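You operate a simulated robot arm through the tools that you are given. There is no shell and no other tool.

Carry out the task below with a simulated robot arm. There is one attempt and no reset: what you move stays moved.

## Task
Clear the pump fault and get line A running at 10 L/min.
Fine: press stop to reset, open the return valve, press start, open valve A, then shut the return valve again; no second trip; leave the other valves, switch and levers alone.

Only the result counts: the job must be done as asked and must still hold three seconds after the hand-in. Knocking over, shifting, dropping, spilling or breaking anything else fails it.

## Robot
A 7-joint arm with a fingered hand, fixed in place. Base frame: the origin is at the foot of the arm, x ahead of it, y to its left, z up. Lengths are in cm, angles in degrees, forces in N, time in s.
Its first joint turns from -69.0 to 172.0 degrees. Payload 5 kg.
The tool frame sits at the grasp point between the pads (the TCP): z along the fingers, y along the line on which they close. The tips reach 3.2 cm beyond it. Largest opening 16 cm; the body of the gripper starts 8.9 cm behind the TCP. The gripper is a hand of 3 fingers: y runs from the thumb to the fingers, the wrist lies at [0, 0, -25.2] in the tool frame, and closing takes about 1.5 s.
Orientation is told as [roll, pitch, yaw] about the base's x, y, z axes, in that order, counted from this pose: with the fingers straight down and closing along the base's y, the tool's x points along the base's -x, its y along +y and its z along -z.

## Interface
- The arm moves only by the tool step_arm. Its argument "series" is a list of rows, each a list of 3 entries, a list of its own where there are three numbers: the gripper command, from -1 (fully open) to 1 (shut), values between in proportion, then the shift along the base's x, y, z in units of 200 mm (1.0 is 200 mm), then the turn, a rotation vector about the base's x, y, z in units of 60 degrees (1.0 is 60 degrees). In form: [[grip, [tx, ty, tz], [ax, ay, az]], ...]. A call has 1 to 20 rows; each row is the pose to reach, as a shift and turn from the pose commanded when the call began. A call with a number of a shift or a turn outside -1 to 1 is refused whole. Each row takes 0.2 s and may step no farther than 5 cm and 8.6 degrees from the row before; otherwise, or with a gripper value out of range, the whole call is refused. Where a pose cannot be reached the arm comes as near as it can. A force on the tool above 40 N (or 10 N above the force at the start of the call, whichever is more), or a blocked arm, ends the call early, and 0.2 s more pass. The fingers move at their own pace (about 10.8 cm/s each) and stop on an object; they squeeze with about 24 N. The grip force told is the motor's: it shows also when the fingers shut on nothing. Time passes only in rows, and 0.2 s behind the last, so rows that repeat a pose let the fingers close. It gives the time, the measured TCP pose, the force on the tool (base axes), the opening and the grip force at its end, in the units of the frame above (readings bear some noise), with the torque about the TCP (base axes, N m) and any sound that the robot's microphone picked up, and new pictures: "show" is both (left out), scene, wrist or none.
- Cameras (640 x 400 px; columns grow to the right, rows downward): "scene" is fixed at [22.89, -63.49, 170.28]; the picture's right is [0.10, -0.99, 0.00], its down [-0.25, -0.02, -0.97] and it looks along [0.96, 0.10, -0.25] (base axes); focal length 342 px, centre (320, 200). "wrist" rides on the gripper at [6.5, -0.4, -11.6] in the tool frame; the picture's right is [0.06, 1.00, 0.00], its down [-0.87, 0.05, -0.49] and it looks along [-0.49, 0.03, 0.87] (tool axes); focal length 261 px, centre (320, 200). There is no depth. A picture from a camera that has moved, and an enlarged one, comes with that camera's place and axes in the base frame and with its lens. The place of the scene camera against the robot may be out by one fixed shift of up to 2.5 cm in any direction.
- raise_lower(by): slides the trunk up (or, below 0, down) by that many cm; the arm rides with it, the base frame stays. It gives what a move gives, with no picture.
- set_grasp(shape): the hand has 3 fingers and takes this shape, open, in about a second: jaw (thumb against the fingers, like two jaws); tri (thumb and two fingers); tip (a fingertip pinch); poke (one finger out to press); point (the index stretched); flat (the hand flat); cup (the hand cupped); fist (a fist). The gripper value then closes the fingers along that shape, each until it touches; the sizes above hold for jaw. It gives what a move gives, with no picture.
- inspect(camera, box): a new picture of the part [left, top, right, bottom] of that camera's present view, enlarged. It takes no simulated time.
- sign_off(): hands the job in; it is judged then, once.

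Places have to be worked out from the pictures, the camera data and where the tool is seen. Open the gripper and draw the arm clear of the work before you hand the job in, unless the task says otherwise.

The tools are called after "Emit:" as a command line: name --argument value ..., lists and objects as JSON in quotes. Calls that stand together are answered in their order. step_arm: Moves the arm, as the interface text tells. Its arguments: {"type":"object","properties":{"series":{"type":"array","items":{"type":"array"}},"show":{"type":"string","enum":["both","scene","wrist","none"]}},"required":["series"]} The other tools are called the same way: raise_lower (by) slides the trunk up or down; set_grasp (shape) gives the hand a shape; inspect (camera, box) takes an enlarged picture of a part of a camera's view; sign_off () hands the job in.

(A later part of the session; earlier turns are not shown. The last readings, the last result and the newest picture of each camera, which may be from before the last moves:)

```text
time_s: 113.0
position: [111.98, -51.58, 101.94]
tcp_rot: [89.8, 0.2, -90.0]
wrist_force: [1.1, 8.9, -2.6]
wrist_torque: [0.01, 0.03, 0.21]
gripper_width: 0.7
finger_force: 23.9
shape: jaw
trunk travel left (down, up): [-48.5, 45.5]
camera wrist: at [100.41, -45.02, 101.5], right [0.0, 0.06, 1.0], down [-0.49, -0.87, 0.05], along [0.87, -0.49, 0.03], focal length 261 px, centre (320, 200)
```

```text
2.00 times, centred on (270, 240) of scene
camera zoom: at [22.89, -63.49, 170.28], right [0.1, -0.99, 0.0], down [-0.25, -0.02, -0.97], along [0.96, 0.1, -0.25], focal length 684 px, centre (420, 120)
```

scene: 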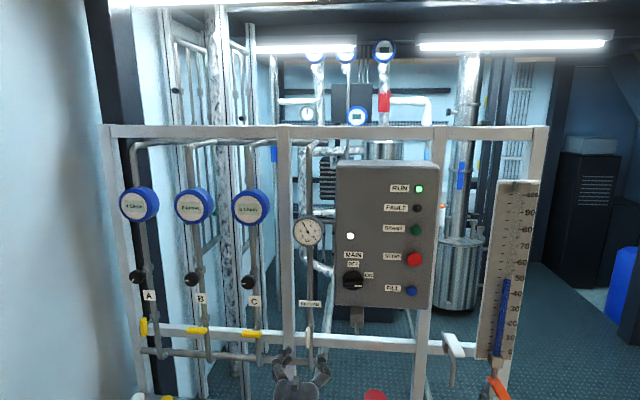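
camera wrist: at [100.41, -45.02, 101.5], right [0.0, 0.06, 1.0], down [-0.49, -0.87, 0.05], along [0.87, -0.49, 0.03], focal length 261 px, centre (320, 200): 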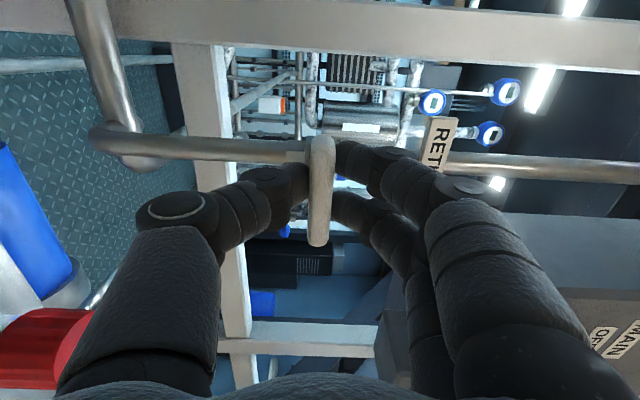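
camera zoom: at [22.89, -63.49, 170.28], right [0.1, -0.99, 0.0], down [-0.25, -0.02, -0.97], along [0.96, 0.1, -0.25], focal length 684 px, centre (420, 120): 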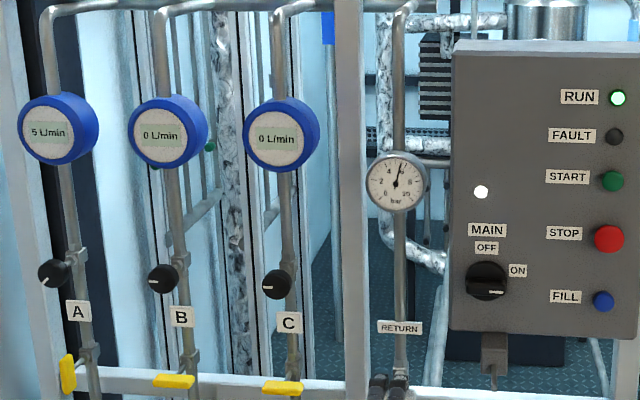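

Return is shut (bar horizontal), pressure 5.5 bar, RUN on, but line A shows only 5 L/min, so line A's own flow knob will have to be opened further. First I release RETURN gently and back off.

Emit:
step_arm --series '[[1, [0, 0.01, 0], [0, 0, 0]], [0.7, [0, 0.02, 0], [0, 0, 0]], [0.4, [0, 0.02, 0], [0, 0, 0]], [0.125, [0, 0.02, 0], [0, 0, 0]], [0.125, [0, 0.02, 0], [0, 0, 0]], [0.125, [0, 0.02, 0], [0, 0, 0]], [0.125, [-0.15, 0.02, 0], [0, 0, 0]], [0.125, [-0.35, 0.02, 0], [0, 0, 0]], [0.125, [-0.55, 0.02, 0], [0, 0, 0]], [0.125, [-0.75, 0.02, 0], [0, 0, 0]]]' --show "both"

Emit:
inspect --camera "scene" --box '[250, 280, 370, 400]'

Emit:
inspect --camera "scene" --box '[110, 170, 430, 310]'

```text
time_s: 115.2
position: [96.95, -51.17, 102.27]
tcp_rot: [90.1, 0.1, -90.0]
wrist_force: [0.3, 0.1, 0.4]
wrist_torque: [0.01, -0.01, -0.02]
gripper_width: 6.95
finger_force: 0.0
shape: jaw
trunk travel left (down, up): [-48.5, 45.5]
camera wrist: at [85.38, -44.62, 101.84], right [0.0, 0.06, 1.0], down [-0.49, -0.87, 0.05], along [0.87, -0.49, 0.03], focal length 261 px, centre (320, 200)
```

scene: 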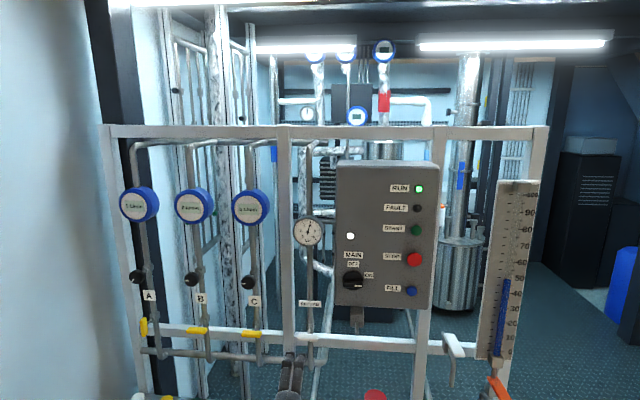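
wrist: 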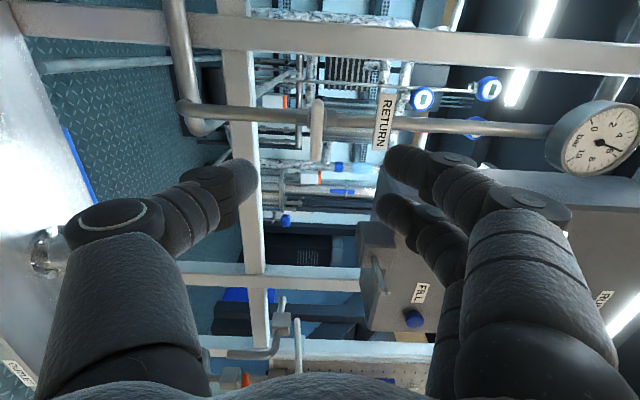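

```text
3.33 times, centred on (310, 340) of scene
camera zoom: at [22.89, -63.49, 170.28], right [0.1, -0.99, 0.0], down [-0.25, -0.02, -0.97], along [0.96, 0.1, -0.25], focal length 1140 px, centre (353, -267)
```

zoom: 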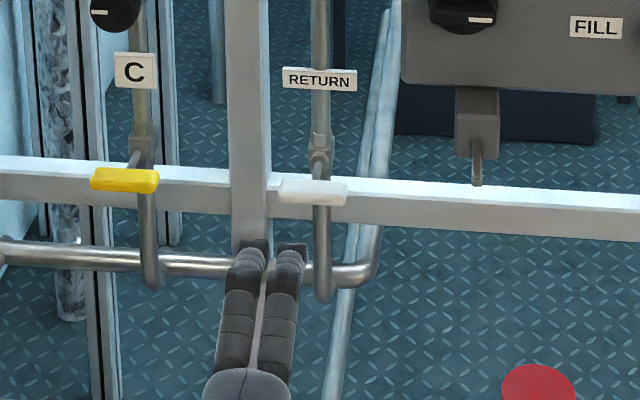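

```text
2.00 times, centred on (270, 240) of scene
camera zoom: at [22.89, -63.49, 170.28], right [0.1, -0.99, 0.0], down [-0.25, -0.02, -0.97], along [0.96, 0.1, -0.25], focal length 684 px, centre (420, 120)
```

zoom: 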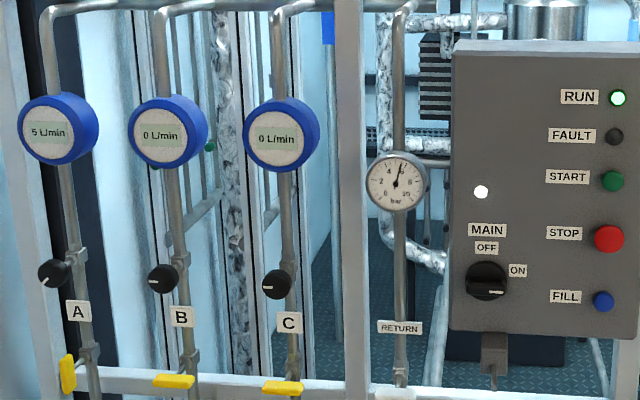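

RETURN is horizontal again, same as originally, and line A keeps running at 5 L/min. Now toward A's flow knob (about (112, 1, 120)): I back off and roll the hand to 0.

Emit:
step_arm --series '[[0.125, [-0.1, 0.05, 0.1], [-0.14, 0, 0]], [0.125, [-0.2, 0.1, 0.2], [-0.28, 0, 0]], [0.125, [-0.25, 0.2, 0.3], [-0.42, 0, 0]], [0.125, [-0.25, 0.3, 0.4], [-0.56, 0, 0]], [0.125, [-0.25, 0.4, 0.5], [-0.7, 0, 0]], [0.125, [-0.25, 0.5, 0.6], [-0.84, 0, 0]], [0.125, [-0.25, 0.6, 0.7], [-0.98, 0, 0]]]' --show "none"

```text
time_s: 116.8
position: [91.98, -39.28, 115.96]
tcp_rot: [90.1, -58.9, -90.2]
wrist_force: [-0.2, 0.8, 0.2]
wrist_torque: [0.0, -0.01, -0.02]
gripper_width: 6.97
finger_force: 0.1
shape: jaw
trunk travel left (down, up): [-48.5, 45.5]
```

Emit:
step_arm --series '[[0.125, [0, 0.15, 0.04], [-0.13, 0, 0]], [0.125, [0, 0.3, 0.08], [-0.26, 0, 0]], [0.125, [0, 0.45, 0.12], [-0.39, 0, 0]], [0.125, [0, 0.6, 0.16], [-0.52, 0, 0]], [0.125, [0, 0.75, 0.2], [-0.52, 0, 0]], [0.125, [0, 0.9, 0.24], [-0.52, 0, 0]]]' --show "none"

```text
time_s: 118.2
position: [92.03, -21.27, 120.77]
tcp_rot: [111.4, -89.9, -111.5]
wrist_force: [-0.2, 0.8, -0.2]
wrist_torque: [0.01, 0.03, -0.02]
gripper_width: 6.97
finger_force: 0.1
shape: jaw
trunk travel left (down, up): [-48.5, 45.5]
```

Roll 0 done. Now I yaw 56° left and move toward the knob, opening the hand, thumb leading.

Emit:
step_arm --series '[[0, [-0.02, 0.1, 0], [0, 0, 0.117]], [-0.3, [-0.04, 0.2, 0], [0, 0, 0.233]], [-0.6, [-0.06, 0.3, 0], [0, 0, 0.35]], [-1, [-0.06, 0.4, 0], [0, 0, 0.467]], [-1, [-0.06, 0.5, 0], [0, 0, 0.583]], [-1, [-0.06, 0.6, 0], [0, 0, 0.7]], [-1, [-0.06, 0.7, 0], [0, 0, 0.817]], [-1, [-0.06, 0.85, 0], [0, 0, 0.933]], [-1, [-0.06, 0.9, 0], [0, 0, 0.933]]]' --show "both"

Emit:
inspect --camera "wrist" --box '[40, 20, 240, 220]'

Emit:
inspect --camera "scene" --box '[90, 230, 210, 340]'

```text
time_s: 120.2
position: [90.79, -3.3, 120.93]
tcp_rot: [140.3, -89.9, -84.2]
wrist_force: [0.3, -0.6, 0.2]
wrist_torque: [0.01, -0.02, -0.06]
gripper_width: 15.97
finger_force: 0.0
shape: jaw
trunk travel left (down, up): [-48.5, 45.5]
camera wrist: at [84.55, -13.0, 114.34], right [-0.83, 0.56, -0.06], down [-0.32, -0.38, 0.87], along [0.46, 0.74, 0.49], focal length 261 px, centre (320, 200)
```

scene: 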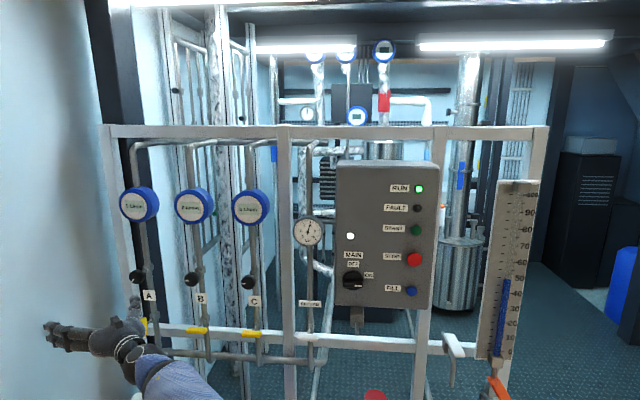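
wrist: 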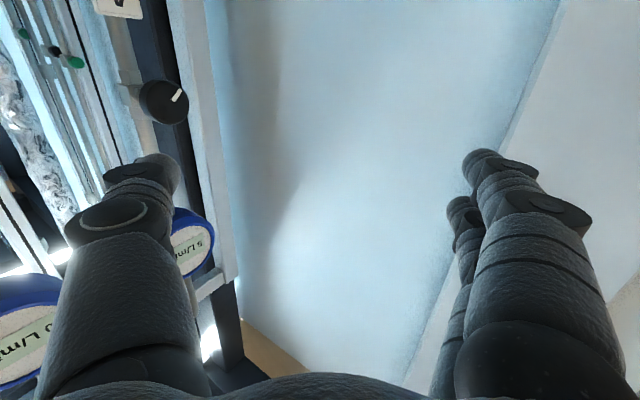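

```text
2.00 times, centred on (140, 120) of wrist
camera zoom: at [84.55, -13.0, 114.34], right [-0.83, 0.56, -0.06], down [-0.32, -0.38, 0.87], along [0.46, 0.74, 0.49], focal length 521 px, centre (680, 360)
```

zoom: 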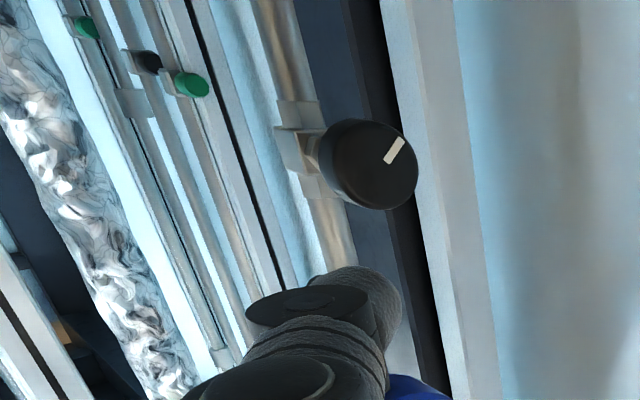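

```text
3.64 times, centred on (150, 285) of scene
camera zoom: at [22.89, -63.49, 170.28], right [0.1, -0.99, 0.0], down [-0.25, -0.02, -0.97], along [0.96, 0.1, -0.25], focal length 1244 px, centre (938, -109)
```

zoom: 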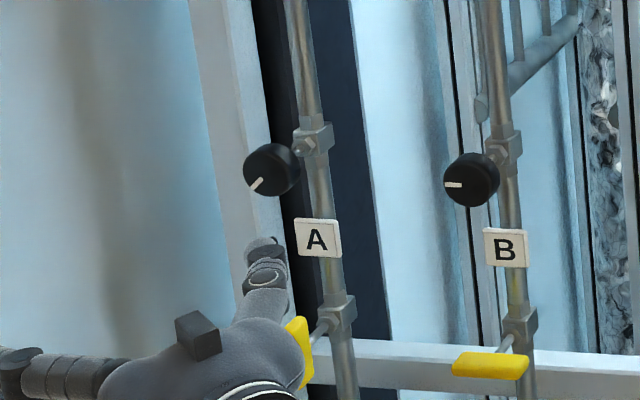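

The knob's axis is at about (y 2.2, z 119.8) with face near x 112.4. I bring the thumb to the right of the knob, about 1.5 cm clear of its rim.

Emit:
step_arm --series '[[-1, [0.2, 0.03, -0.03], [0, 0, 0]], [-1, [0.4, 0.06, -0.06], [0, 0, 0]], [-1, [0.55, 0.09, -0.08], [0, 0, 0]], [-1, [0.65, 0.11, -0.085], [0, 0, 0]], [-1, [0.72, 0.12, -0.085], [0, 0, 0]], [-1, [0.72, 0.12, -0.085], [0, 0, 0]]]' --show "both"

Emit:
inspect --camera "wrist" --box '[60, 60, 260, 220]'

Emit:
inspect --camera "scene" --box '[90, 230, 210, 340]'

```text
time_s: 121.6
position: [105.09, -0.8, 119.19]
tcp_rot: [116.8, -89.8, -60.8]
wrist_force: [-0.4, 0.7, -0.3]
wrist_torque: [-0.02, 0.0, -0.02]
gripper_width: 15.99
finger_force: 0.1
shape: jaw
trunk travel left (down, up): [-48.5, 45.5]
camera wrist: at [99.0, -10.68, 112.66], right [-0.83, 0.56, -0.06], down [-0.32, -0.38, 0.87], along [0.46, 0.74, 0.49], focal length 261 px, centre (320, 200)
```

scene: 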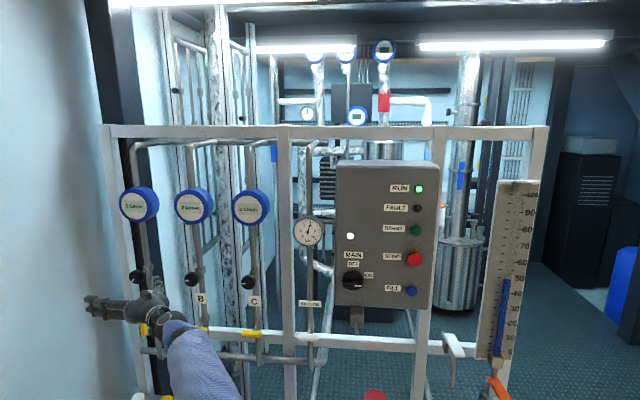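
wrist: 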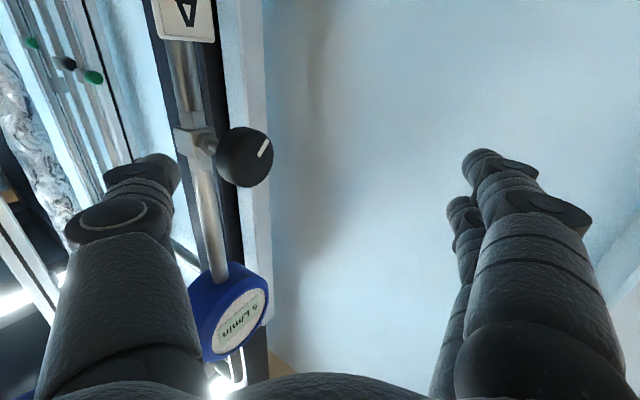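

```text
2.50 times, centred on (160, 140) of wrist
camera zoom: at [99.0, -10.68, 112.66], right [-0.83, 0.56, -0.06], down [-0.32, -0.38, 0.87], along [0.46, 0.74, 0.49], focal length 652 px, centre (720, 350)
```

zoom: 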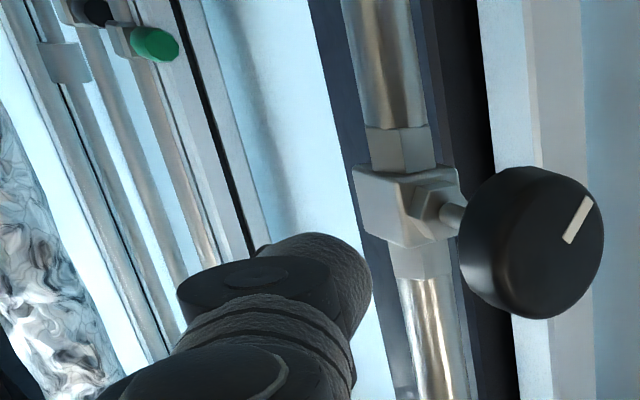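

```text
3.64 times, centred on (150, 285) of scene
camera zoom: at [22.89, -63.49, 170.28], right [0.1, -0.99, 0.0], down [-0.25, -0.02, -0.97], along [0.96, 0.1, -0.25], focal length 1244 px, centre (938, -109)
```

zoom: 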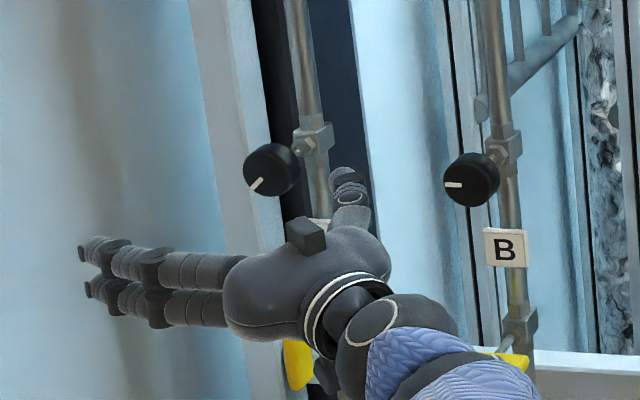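

Knob, thumb and A's display are all in view. I move the thumb left until it presses lightly on the knob's right rim.

Emit:
step_arm --series '[[-1, [0, 0.05, 0], [0, 0, 0]], [-1, [0, 0.1, 0], [0, 0, 0]], [-1, [0, 0.125, 0], [0, 0, 0]], [-1, [0, 0.145, 0], [0, 0, 0]], [-1, [0, 0.16, 0], [0, 0, 0]], [-1, [0, 0.16, 0], [0, 0, 0]]]' --show "wrist"

Emit:
inspect --camera "wrist" --box '[60, 60, 260, 220]'

```text
time_s: 123.0
position: [105.2, 2.38, 119.11]
tcp_rot: [119.1, -89.9, -63.2]
wrist_force: [-0.1, -0.7, 0.1]
wrist_torque: [0.01, 0.03, -0.06]
gripper_width: 15.99
finger_force: 0.1
shape: jaw
trunk travel left (down, up): [-48.5, 45.5]
camera wrist: at [99.05, -7.47, 112.55], right [-0.83, 0.56, -0.06], down [-0.32, -0.38, 0.87], along [0.46, 0.74, 0.49], focal length 261 px, centre (320, 200)
```

wrist: 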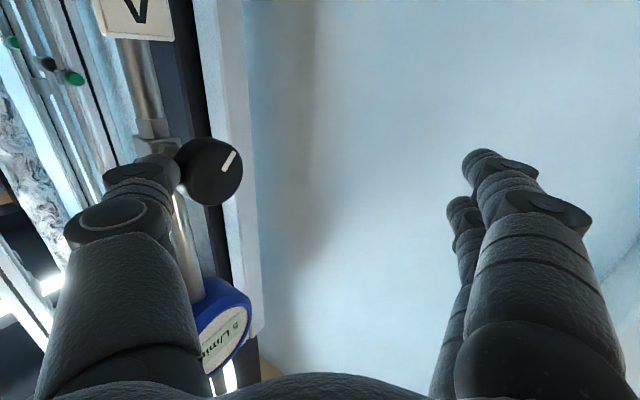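

```text
2.50 times, centred on (160, 140) of wrist
camera zoom: at [99.05, -7.47, 112.55], right [-0.83, 0.56, -0.06], down [-0.32, -0.38, 0.87], along [0.46, 0.74, 0.49], focal length 652 px, centre (720, 350)
```

zoom: 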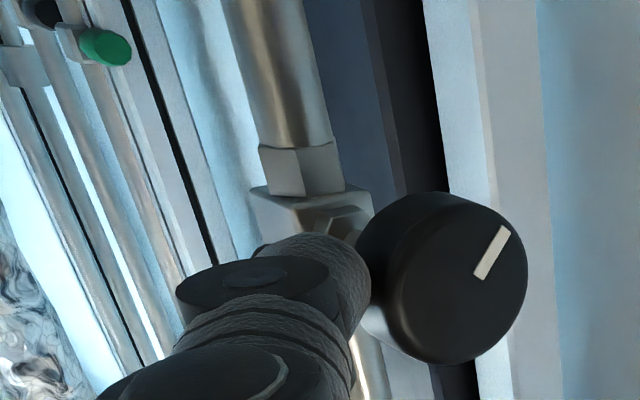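

Just about touching. I press a few millimetres more.

Emit:
step_arm --series '[[-1, [0, 0.012, 0], [0, 0, 0]], [-1, [0, 0.024, 0], [0, 0, 0]], [-1, [0, 0.036, 0], [0, 0, 0]], [-1, [0, 0.036, 0], [0, 0, 0]]]' --show "wrist"

Emit:
inspect --camera "wrist" --box '[60, 60, 260, 220]'

```text
time_s: 124.0
position: [105.02, 2.8, 119.15]
tcp_rot: [114.8, -89.8, -58.7]
wrist_force: [-1.2, -5.0, -1.3]
wrist_torque: [0.06, 0.1, -0.48]
gripper_width: 16.02
finger_force: 0.1
shape: jaw
trunk travel left (down, up): [-48.5, 45.5]
camera wrist: at [98.86, -6.99, 112.57], right [-0.83, 0.56, -0.06], down [-0.32, -0.38, 0.87], along [0.46, 0.74, 0.49], focal length 261 px, centre (320, 200)
```

wrist: 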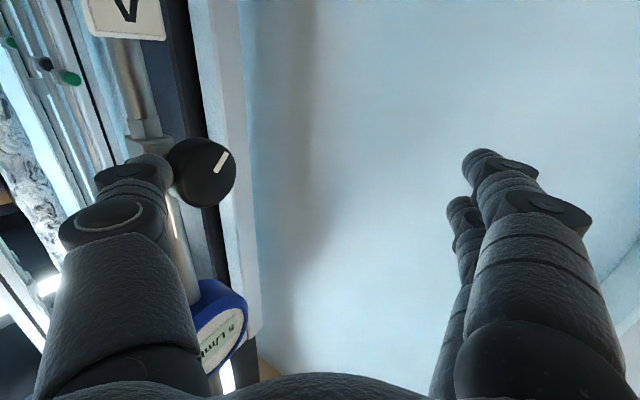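

```text
2.50 times, centred on (160, 140) of wrist
camera zoom: at [98.86, -6.99, 112.57], right [-0.83, 0.56, -0.06], down [-0.32, -0.38, 0.87], along [0.46, 0.74, 0.49], focal length 652 px, centre (720, 350)
```

zoom: 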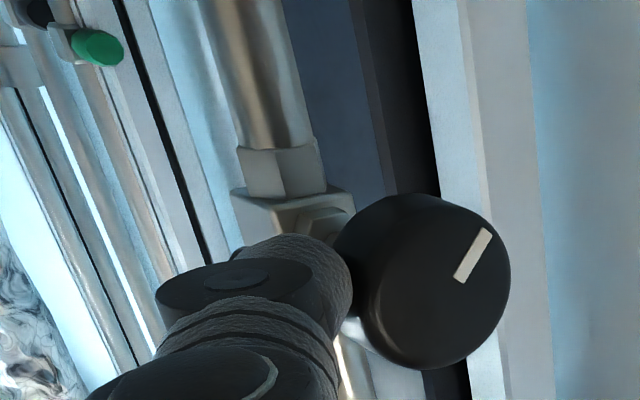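

Contact at 5 N. I stroke upward 1 cm (turning the knob counter-clockwise) and check pointer and flow.

Emit:
step_arm --series '[[-1, [0, -0.002, 0.0125], [0, 0, 0]], [-1, [0, -0.004, 0.025], [0, 0, 0]], [-1, [0, -0.006, 0.0375], [0, 0, 0]], [-1, [0, -0.007, 0.05], [0, 0, 0]], [-1, [0, -0.007, 0.05], [0, 0, 0]]]' --show "none"

Emit:
inspect --camera "wrist" --box '[60, 60, 260, 220]'

Emit:
inspect --camera "scene" --box '[110, 170, 330, 260]'

```text
time_s: 125.2
position: [105.16, 2.88, 120.17]
tcp_rot: [133.4, -89.8, -77.5]
wrist_force: [-6.6, -9.3, -1.0]
wrist_torque: [0.02, 0.14, -0.99]
gripper_width: 15.97
finger_force: 0.0
shape: jaw
trunk travel left (down, up): [-48.5, 45.5]
```

```text
2.50 times, centred on (160, 140) of wrist
camera zoom: at [98.99, -7.0, 113.57], right [-0.83, 0.56, -0.06], down [-0.32, -0.38, 0.87], along [0.46, 0.74, 0.49], focal length 652 px, centre (720, 350)
```

zoom: 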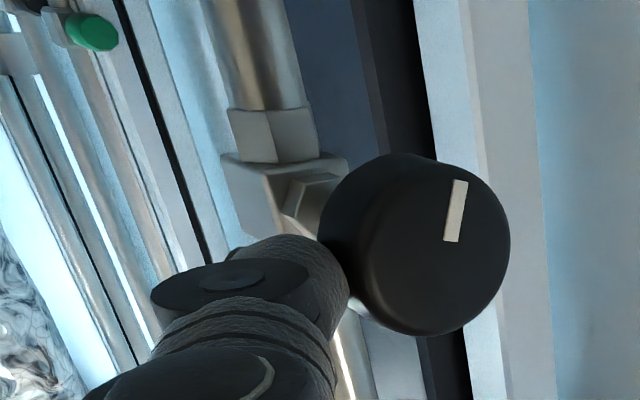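

```text
2.91 times, centred on (220, 215) of scene
camera zoom: at [22.89, -63.49, 170.28], right [0.1, -0.99, 0.0], down [-0.25, -0.02, -0.97], along [0.96, 0.1, -0.25], focal length 995 px, centre (611, 156)
```

zoom: 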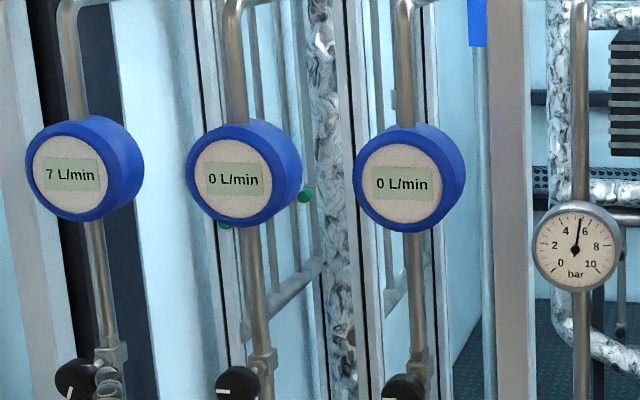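

It works: the knob turned ~20° and line A reads 7 L/min. I continue the upward stroke by 0.7 cm.

Emit:
step_arm --series '[[-1, [0, -0.003, 0.01], [0, 0, 0]], [-1, [0, -0.003, 0.02], [0, 0, 0]], [-1, [0, -0.001, 0.03], [0, 0, 0]], [-1, [0, 0, 0.035], [0, 0, 0]], [-1, [0, 0, 0.035], [0, 0, 0]]]' --show "none"

Emit:
inspect --camera "wrist" --box '[60, 60, 260, 220]'

Emit:
inspect --camera "scene" --box '[110, 170, 330, 260]'

```text
time_s: 126.4
position: [105.21, 2.85, 120.91]
tcp_rot: [129.3, -89.8, -73.4]
wrist_force: [-2.1, -7.4, -0.4]
wrist_torque: [-0.04, 0.01, -0.71]
gripper_width: 16.01
finger_force: 0.1
shape: jaw
trunk travel left (down, up): [-48.5, 45.5]
```

```text
2.50 times, centred on (160, 140) of wrist
camera zoom: at [99.01, -6.91, 114.24], right [-0.83, 0.56, -0.06], down [-0.32, -0.38, 0.87], along [0.46, 0.74, 0.49], focal length 652 px, centre (720, 350)
```

zoom: 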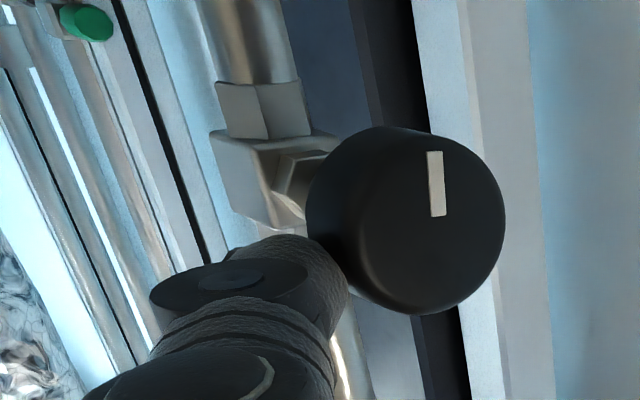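

```text
2.91 times, centred on (220, 215) of scene
camera zoom: at [22.89, -63.49, 170.28], right [0.1, -0.99, 0.0], down [-0.25, -0.02, -0.97], along [0.96, 0.1, -0.25], focal length 995 px, centre (611, 156)
```

zoom: 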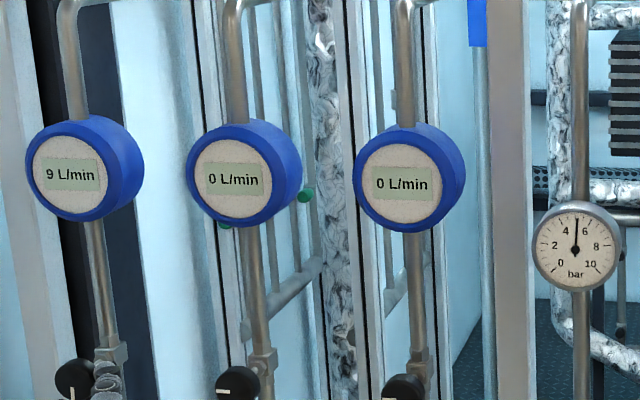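

9 L/min. I now creep up 0.15 cm at a time until the display turns to 10.

Emit:
step_arm --series '[[-1, [0, 0.001, 0.004], [0, 0, 0]], [-1, [0, 0.001, 0.0075], [0, 0, 0]], [-1, [0, 0.001, 0.0075], [0, 0, 0]]]' --show "none"

Emit:
inspect --camera "scene" --box '[110, 180, 180, 230]'

```text
time_s: 127.2
position: [105.22, 2.92, 121.0]
tcp_rot: [124.8, -89.8, -68.9]
wrist_force: [-2.1, -5.6, -0.8]
wrist_torque: [-0.01, 0.02, -0.65]
gripper_width: 16.0
finger_force: 0.1
shape: jaw
trunk travel left (down, up): [-48.5, 45.5]
```

```text
8.00 times, centred on (145, 205) of scene
camera zoom: at [22.89, -63.49, 170.28], right [0.1, -0.99, 0.0], down [-0.25, -0.02, -0.97], along [0.96, 0.1, -0.25], focal length 2736 px, centre (1720, 160)
```

zoom: 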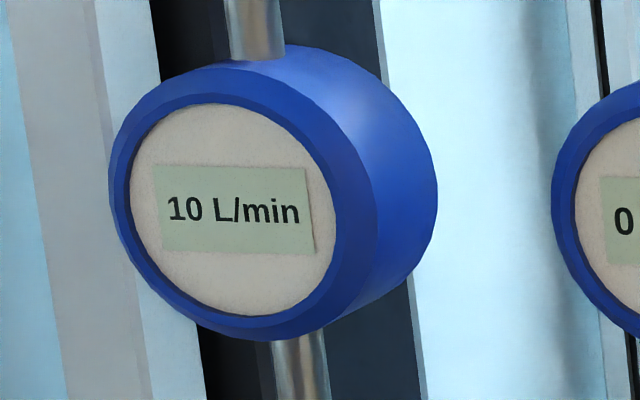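

It reads 10. To sit in the middle of the 10 band rather than at its lower edge, I add one more 0.13 cm.

Emit:
step_arm --series '[[-1, [0, 0.001, 0.0035], [0, 0, 0]], [-1, [0, 0.001, 0.0065], [0, 0, 0]], [-1, [0, 0.001, 0.0065], [0, 0, 0]]]' --show "none"

Emit:
inspect --camera "scene" --box '[110, 180, 180, 230]'

Emit:
inspect --camera "wrist" --box '[60, 60, 260, 220]'

```text
time_s: 128.0
position: [105.29, 2.95, 121.24]
tcp_rot: [121.5, -89.8, -65.5]
wrist_force: [-1.4, -4.8, -0.2]
wrist_torque: [0.0, 0.0, -0.41]
gripper_width: 15.97
finger_force: 0.2
shape: jaw
trunk travel left (down, up): [-48.5, 45.5]
```

```text
8.00 times, centred on (145, 205) of scene
camera zoom: at [22.89, -63.49, 170.28], right [0.1, -0.99, 0.0], down [-0.25, -0.02, -0.97], along [0.96, 0.1, -0.25], focal length 2736 px, centre (1720, 160)
```

zoom: 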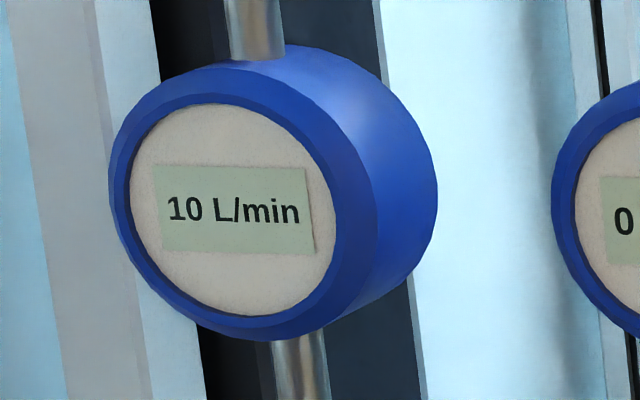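

```text
2.50 times, centred on (160, 140) of wrist
camera zoom: at [99.03, -6.86, 114.55], right [-0.83, 0.56, -0.06], down [-0.32, -0.38, 0.87], along [0.46, 0.74, 0.49], focal length 652 px, centre (720, 350)
```

zoom: 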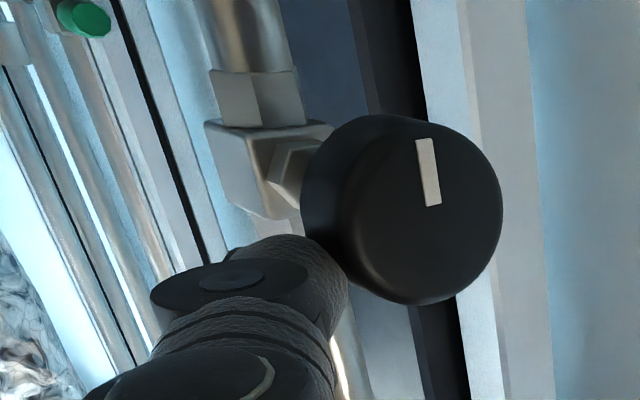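

Still 10. I back off along the contact normal (right and slightly up) so as not to drag the knob.

Emit:
step_arm --series '[[-1, [0, -0.02, 0.004], [0, 0, 0]], [-1, [0, -0.05, 0.01], [0, 0, 0]], [-1, [0, -0.1, 0.02], [0, 0, 0]], [-1, [-0.1, -0.13, 0.02], [0, 0, 0]], [-1, [-0.3, -0.15, 0.02], [0, 0, 0]], [-1, [-0.5, -0.18, 0.02], [0, 0, 0]], [-1, [-0.7, -0.22, 0.02], [0, 0, 0]]]' --show "both"

Emit:
inspect --camera "scene" --box '[110, 170, 330, 300]'

```text
time_s: 129.6
position: [90.83, -1.51, 121.66]
tcp_rot: [134.6, -89.9, -78.6]
wrist_force: [1.0, -0.7, 0.9]
wrist_torque: [0.0, 0.04, -0.04]
gripper_width: 16.0
finger_force: 0.1
shape: jaw
trunk travel left (down, up): [-48.5, 45.5]
camera wrist: at [84.77, -11.3, 115.03], right [-0.83, 0.56, -0.06], down [-0.32, -0.38, 0.87], along [0.46, 0.74, 0.49], focal length 261 px, centre (320, 200)
```

scene: 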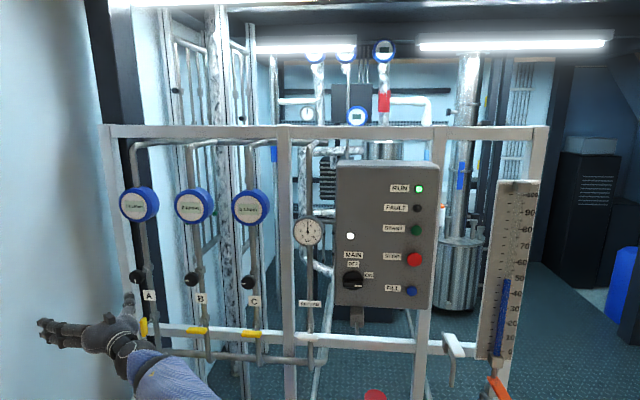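
wrist: 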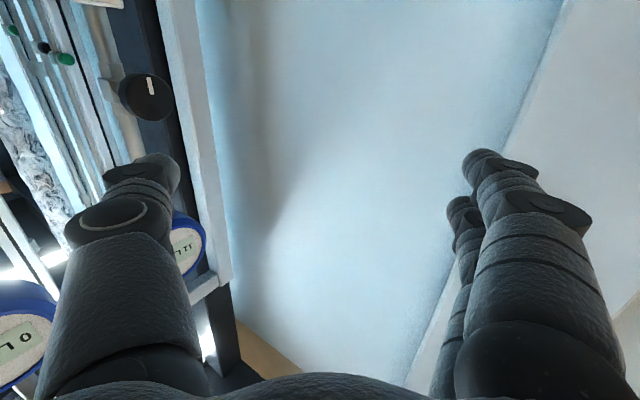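

```text
2.91 times, centred on (220, 235) of scene
camera zoom: at [22.89, -63.49, 170.28], right [0.1, -0.99, 0.0], down [-0.25, -0.02, -0.97], along [0.96, 0.1, -0.25], focal length 995 px, centre (611, 98)
```

zoom: 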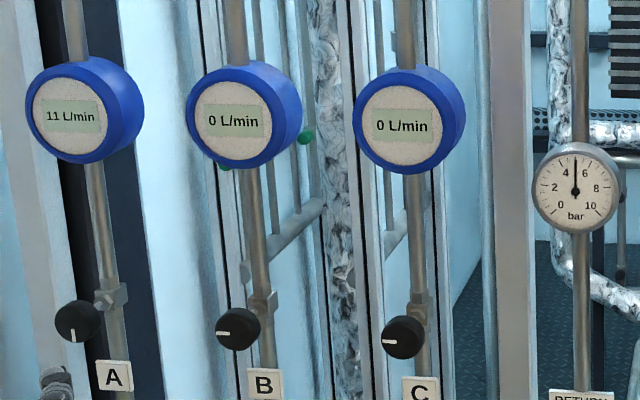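

It now shows 11 – either the display lagged or the release dragged slightly. I wait a second for a steady reading.

Emit:
step_arm --series '[[-1, [0, 0, 0], [0, 0, 0]], [-1, [0, 0, 0], [0, 0, 0]], [-1, [0, 0, 0], [0, 0, 0]], [-1, [0, 0, 0], [0, 0, 0]], [-1, [0, 0, 0], [0, 0, 0]], [-1, [0, 0, 0], [0, 0, 0]], [-1, [0, 0, 0], [0, 0, 0]], [-1, [0, 0, 0], [0, 0, 0]]]' --show "none"

Emit:
inspect --camera "scene" --box '[110, 170, 330, 300]'

Emit:
inspect --camera "scene" --box '[110, 250, 170, 310]'

```text
time_s: 131.4
position: [91.16, -1.44, 121.58]
tcp_rot: [117.6, -89.8, -61.5]
wrist_force: [0.3, 0.2, 0.0]
wrist_torque: [0.0, -0.01, -0.02]
gripper_width: 15.99
finger_force: 0.1
shape: jaw
trunk travel left (down, up): [-48.5, 45.5]
```

```text
2.91 times, centred on (220, 235) of scene
camera zoom: at [22.89, -63.49, 170.28], right [0.1, -0.99, 0.0], down [-0.25, -0.02, -0.97], along [0.96, 0.1, -0.25], focal length 995 px, centre (611, 98)
```

zoom: 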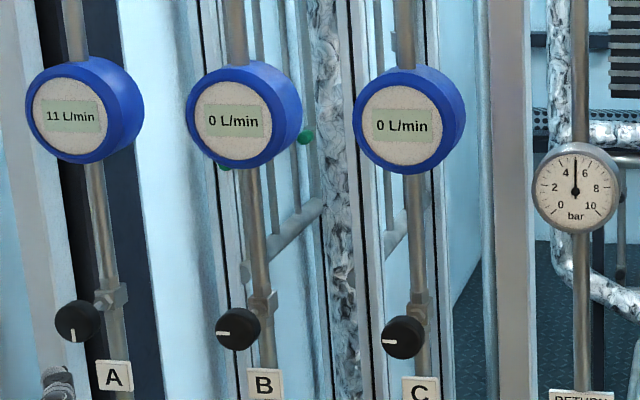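

```text
6.67 times, centred on (140, 280) of scene
camera zoom: at [22.89, -63.49, 170.28], right [0.1, -0.99, 0.0], down [-0.25, -0.02, -0.97], along [0.96, 0.1, -0.25], focal length 2280 px, centre (1520, -333)
```

zoom: 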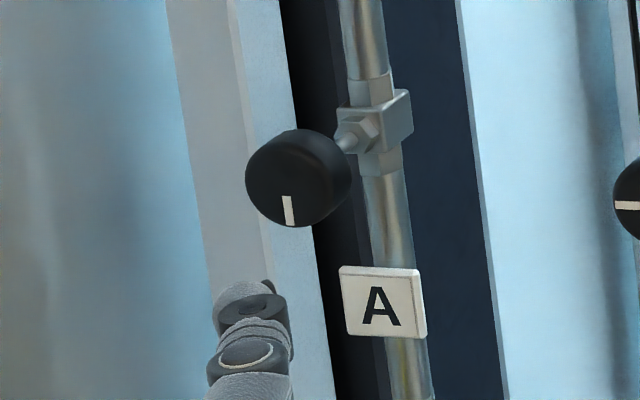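

Steady at 11, so I need about 7° back clockwise. I bring the thumb alongside the knob's right rim again.

Emit:
step_arm --series '[[-1, [0.2, 0.0, -0.02], [0, 0, 0]], [-1, [0.4, 0.01, -0.03], [0, 0, 0]], [-1, [0.55, 0.02, -0.045], [0, 0, 0]], [-1, [0.65, 0.03, -0.045], [0, 0, 0]], [-1, [0.715, 0.045, -0.045], [0, 0, 0]], [-1, [0.715, 0.045, -0.045], [0, 0, 0]]]' --show "wrist"

```text
time_s: 132.8
position: [105.32, -0.78, 120.69]
tcp_rot: [122.4, -89.7, -66.4]
wrist_force: [0.4, -0.3, -0.4]
wrist_torque: [-0.01, 0.04, -0.04]
gripper_width: 15.99
finger_force: 0.1
shape: jaw
trunk travel left (down, up): [-48.5, 45.5]
camera wrist: at [99.14, -10.45, 114.11], right [-0.83, 0.56, -0.06], down [-0.32, -0.38, 0.87], along [0.46, 0.74, 0.49], focal length 261 px, centre (320, 200)
```

wrist: 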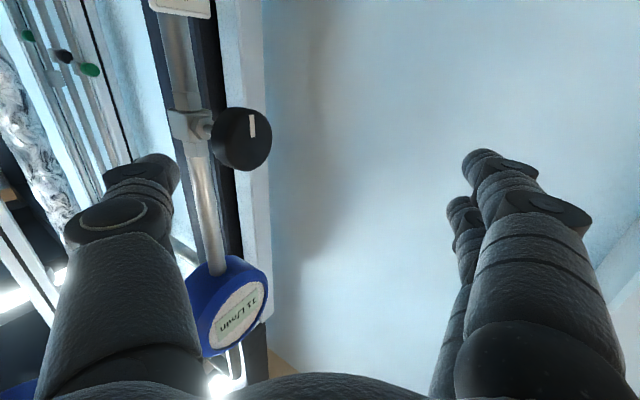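

Now I move left into light contact.

Emit:
step_arm --series '[[-1, [0, 0.08, 0], [0, 0, 0]], [-1, [0, 0.14, 0], [0, 0, 0]], [-1, [0, 0.16, 0], [0, 0, 0]], [-1, [0, 0.175, 0], [0, 0, 0]], [-1, [0, 0.18, 0], [0, 0, 0]], [-1, [0, 0.18, 0], [0, 0, 0]]]' --show "none"

Emit:
inspect --camera "wrist" --box '[60, 60, 260, 220]'

Emit:
inspect --camera "scene" --box '[110, 180, 180, 230]'

```text
time_s: 134.2
position: [105.32, 2.84, 120.75]
tcp_rot: [124.3, -89.8, -68.4]
wrist_force: [-3.5, -7.0, 0.0]
wrist_torque: [0.0, -0.05, -0.81]
gripper_width: 15.97
finger_force: 0.0
shape: jaw
trunk travel left (down, up): [-48.5, 45.5]
```

```text
2.50 times, centred on (160, 140) of wrist
camera zoom: at [99.13, -6.95, 114.11], right [-0.83, 0.56, -0.06], down [-0.32, -0.38, 0.87], along [0.46, 0.74, 0.49], focal length 652 px, centre (720, 350)
```

zoom: 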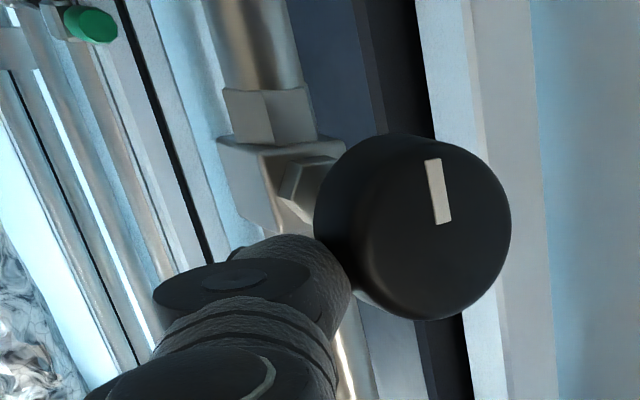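

```text
8.00 times, centred on (145, 205) of scene
camera zoom: at [22.89, -63.49, 170.28], right [0.1, -0.99, 0.0], down [-0.25, -0.02, -0.97], along [0.96, 0.1, -0.25], focal length 2736 px, centre (1720, 160)
```

zoom: 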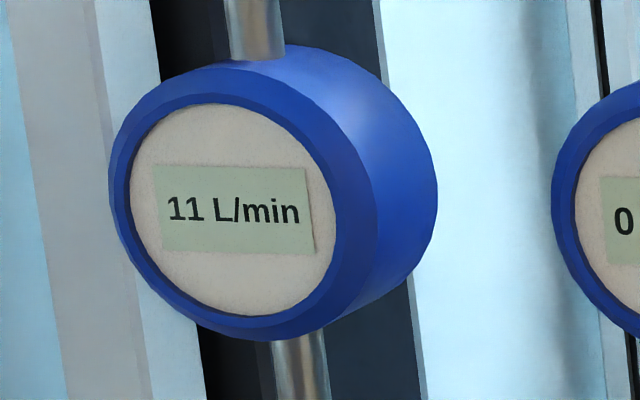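

In contact, still 11. I stroke down 0.15 cm and let the reading settle.

Emit:
step_arm --series '[[-1, [0, 0, -0.004], [0, 0, 0]], [-1, [0, 0, -0.008], [0, 0, 0]], [-1, [0, 0, -0.008], [0, 0, 0]], [-1, [0, 0, -0.008], [0, 0, 0]], [-1, [0, 0, -0.008], [0, 0, 0]], [-1, [0, 0, -0.008], [0, 0, 0]]]' --show "none"

Emit:
inspect --camera "scene" --box '[110, 180, 180, 230]'

Emit:
inspect --camera "wrist" --box '[60, 60, 260, 220]'

```text
time_s: 135.6
position: [105.28, 2.88, 120.52]
tcp_rot: [129.4, -89.7, -73.4]
wrist_force: [-2.9, -7.1, 2.2]
wrist_torque: [-0.12, -0.3, -0.74]
gripper_width: 15.99
finger_force: 0.1
shape: jaw
trunk travel left (down, up): [-48.5, 45.5]
```

```text
8.00 times, centred on (145, 205) of scene
camera zoom: at [22.89, -63.49, 170.28], right [0.1, -0.99, 0.0], down [-0.25, -0.02, -0.97], along [0.96, 0.1, -0.25], focal length 2736 px, centre (1720, 160)
```

zoom: 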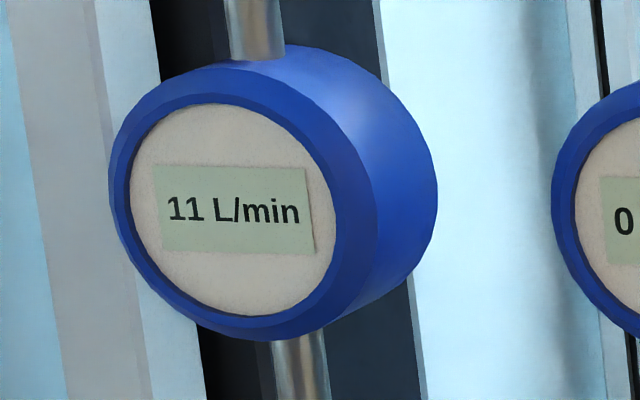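

```text
2.50 times, centred on (160, 140) of wrist
camera zoom: at [99.09, -6.93, 113.97], right [-0.83, 0.56, -0.06], down [-0.32, -0.38, 0.87], along [0.46, 0.74, 0.49], focal length 652 px, centre (720, 350)
```

zoom: 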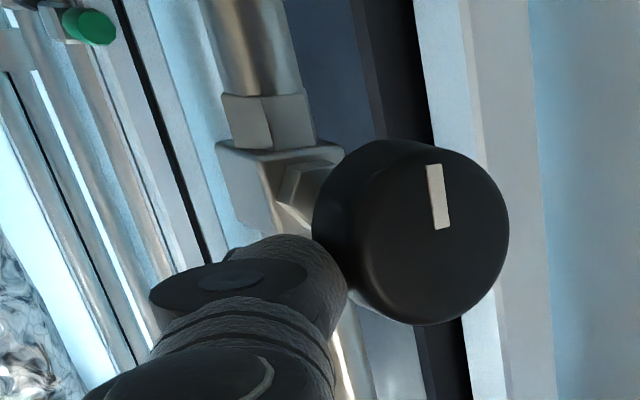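

Only a couple of degrees so far. Another 0.15 cm down.

Emit:
step_arm --series '[[-1, [0, 0, -0.004], [0, 0, 0]], [-1, [0, 0, -0.008], [0, 0, 0]], [-1, [0, 0, -0.008], [0, 0, 0]], [-1, [0, 0, -0.008], [0, 0, 0]], [-1, [0, 0, -0.008], [0, 0, 0]]]' --show "none"

Emit:
inspect --camera "scene" --box '[110, 180, 180, 230]'

Emit:
inspect --camera "wrist" --box '[60, 60, 260, 220]'

```text
time_s: 136.8
position: [105.22, 2.85, 120.44]
tcp_rot: [123.8, -89.8, -67.8]
wrist_force: [-2.7, -7.6, 1.7]
wrist_torque: [-0.09, -0.25, -0.75]
gripper_width: 15.99
finger_force: 0.2
shape: jaw
trunk travel left (down, up): [-48.5, 45.5]
```

```text
8.00 times, centred on (145, 205) of scene
camera zoom: at [22.89, -63.49, 170.28], right [0.1, -0.99, 0.0], down [-0.25, -0.02, -0.97], along [0.96, 0.1, -0.25], focal length 2736 px, centre (1720, 160)
```

zoom: 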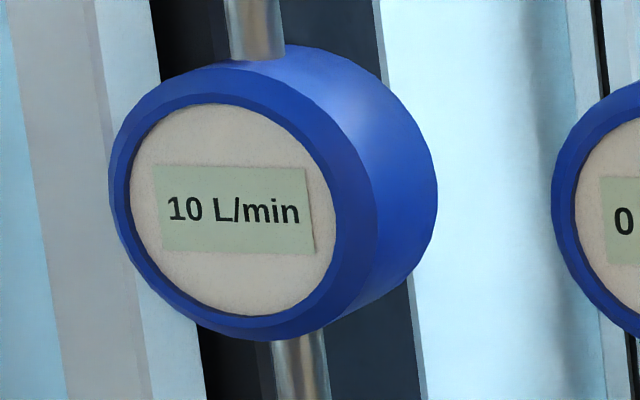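

```text
2.50 times, centred on (160, 140) of wrist
camera zoom: at [99.09, -6.96, 113.8], right [-0.83, 0.56, -0.06], down [-0.32, -0.38, 0.87], along [0.46, 0.74, 0.49], focal length 652 px, centre (720, 350)
```

zoom: 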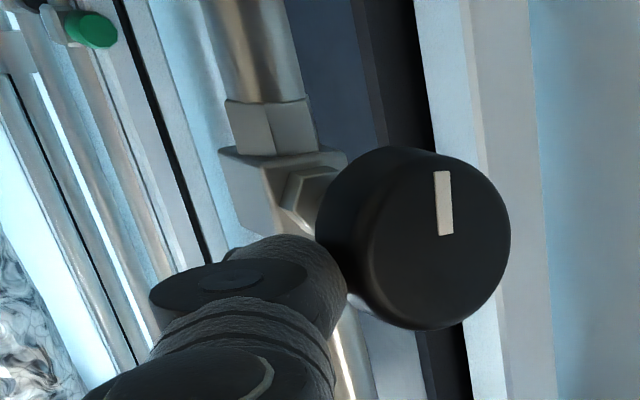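

10 now. I hold still a second to let it settle before deciding on more.

Emit:
step_arm --series '[[-1, [0, 0, 0], [0, 0, 0]], [-1, [0, 0, 0], [0, 0, 0]], [-1, [0, 0, 0], [0, 0, 0]], [-1, [0, 0, 0], [0, 0, 0]], [-1, [0, 0, 0], [0, 0, 0]], [-1, [0, 0, 0], [0, 0, 0]], [-1, [0, 0, 0], [0, 0, 0]], [-1, [0, 0, 0], [0, 0, 0]]]' --show "none"

Emit:
inspect --camera "scene" --box '[110, 180, 180, 230]'

Emit:
inspect --camera "scene" --box '[110, 250, 170, 310]'

Emit:
inspect --camera "wrist" --box '[150, 80, 230, 150]'

```text
time_s: 138.6
position: [105.37, 2.77, 120.41]
tcp_rot: [126.1, -89.8, -70.1]
wrist_force: [-3.2, -7.5, 0.5]
wrist_torque: [-0.06, -0.11, -0.76]
gripper_width: 16.0
finger_force: 0.0
shape: jaw
trunk travel left (down, up): [-48.5, 45.5]
```

```text
8.00 times, centred on (145, 205) of scene
camera zoom: at [22.89, -63.49, 170.28], right [0.1, -0.99, 0.0], down [-0.25, -0.02, -0.97], along [0.96, 0.1, -0.25], focal length 2736 px, centre (1720, 160)
```

zoom: 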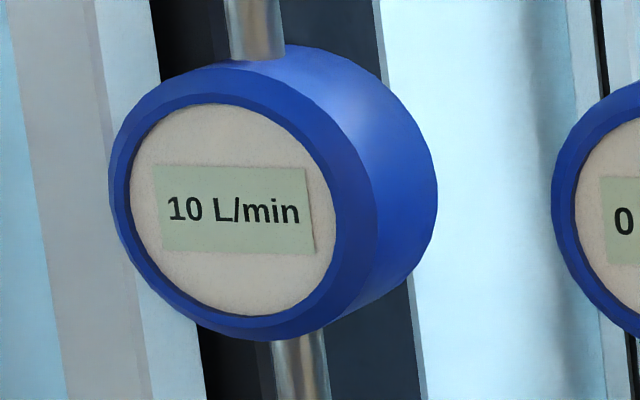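

```text
6.67 times, centred on (140, 280) of scene
camera zoom: at [22.89, -63.49, 170.28], right [0.1, -0.99, 0.0], down [-0.25, -0.02, -0.97], along [0.96, 0.1, -0.25], focal length 2280 px, centre (1520, -333)
```

zoom: 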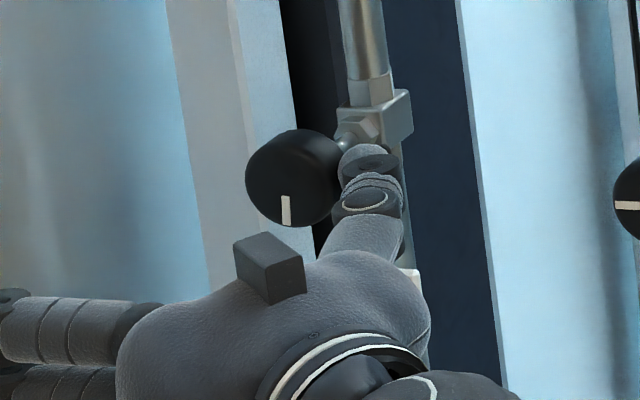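

```text
5.71 times, centred on (190, 115) of wrist
camera zoom: at [99.09, -6.96, 113.8], right [-0.83, 0.56, -0.06], down [-0.32, -0.38, 0.87], along [0.46, 0.74, 0.49], focal length 1489 px, centre (1063, 686)
```

zoom: 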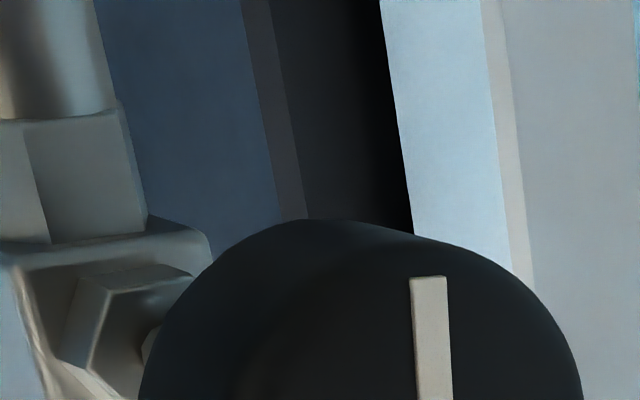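

Steady 10, but probably near the upper edge of the band. I nudge 0.1 cm further down to centre it.

Emit:
step_arm --series '[[-1, [0, 0, -0.003], [0, 0, 0]], [-1, [0, 0, -0.005], [0, 0, 0]], [-1, [0, 0, -0.005], [0, 0, 0]], [-1, [0, 0, -0.005], [0, 0, 0]], [-1, [0, 0, -0.005], [0, 0, 0]]]' --show "none"

Emit:
inspect --camera "scene" --box '[110, 180, 180, 230]'

Emit:
inspect --camera "wrist" --box '[60, 60, 260, 220]'

```text
time_s: 139.8
position: [105.26, 2.89, 120.31]
tcp_rot: [128.0, -89.8, -72.0]
wrist_force: [-2.0, -7.2, 1.9]
wrist_torque: [-0.08, -0.21, -0.69]
gripper_width: 15.97
finger_force: 0.0
shape: jaw
trunk travel left (down, up): [-48.5, 45.5]
```

```text
8.00 times, centred on (145, 205) of scene
camera zoom: at [22.89, -63.49, 170.28], right [0.1, -0.99, 0.0], down [-0.25, -0.02, -0.97], along [0.96, 0.1, -0.25], focal length 2736 px, centre (1720, 160)
```

zoom: 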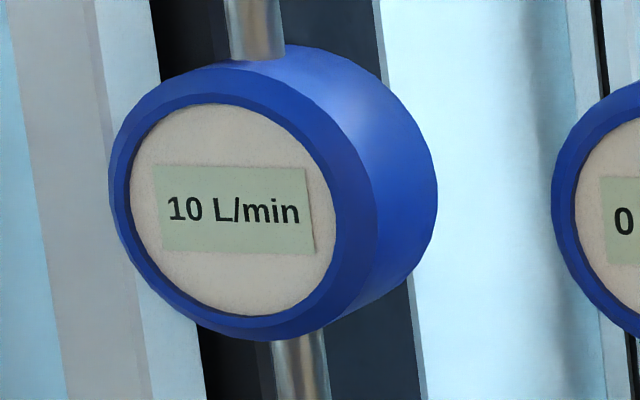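

```text
2.50 times, centred on (160, 140) of wrist
camera zoom: at [99.07, -6.96, 113.71], right [-0.83, 0.56, -0.06], down [-0.32, -0.38, 0.87], along [0.46, 0.74, 0.49], focal length 652 px, centre (720, 350)
```

zoom: 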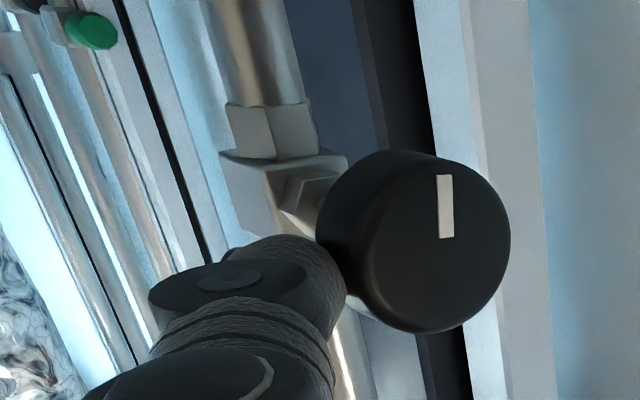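

Reads 10. I wait another second to rule out lag.

Emit:
step_arm --series '[[-1, [0, 0, 0], [0, 0, 0]], [-1, [0, 0, 0], [0, 0, 0]], [-1, [0, 0, 0], [0, 0, 0]], [-1, [0, 0, 0], [0, 0, 0]], [-1, [0, 0, 0], [0, 0, 0]], [-1, [0, 0, 0], [0, 0, 0]]]' --show "none"

Emit:
inspect --camera "scene" --box '[110, 180, 180, 230]'

```text
time_s: 141.2
position: [105.18, 2.88, 120.25]
tcp_rot: [123.1, -89.8, -67.2]
wrist_force: [-3.7, -7.6, 0.7]
wrist_torque: [-0.02, -0.14, -0.73]
gripper_width: 15.99
finger_force: 0.1
shape: jaw
trunk travel left (down, up): [-48.5, 45.5]
```

```text
8.00 times, centred on (145, 205) of scene
camera zoom: at [22.89, -63.49, 170.28], right [0.1, -0.99, 0.0], down [-0.25, -0.02, -0.97], along [0.96, 0.1, -0.25], focal length 2736 px, centre (1720, 160)
```

zoom: 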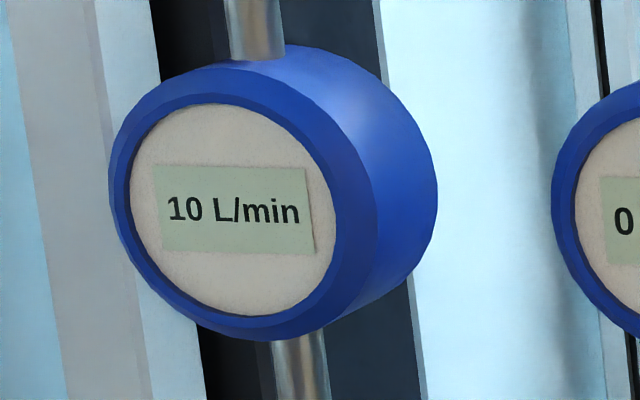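

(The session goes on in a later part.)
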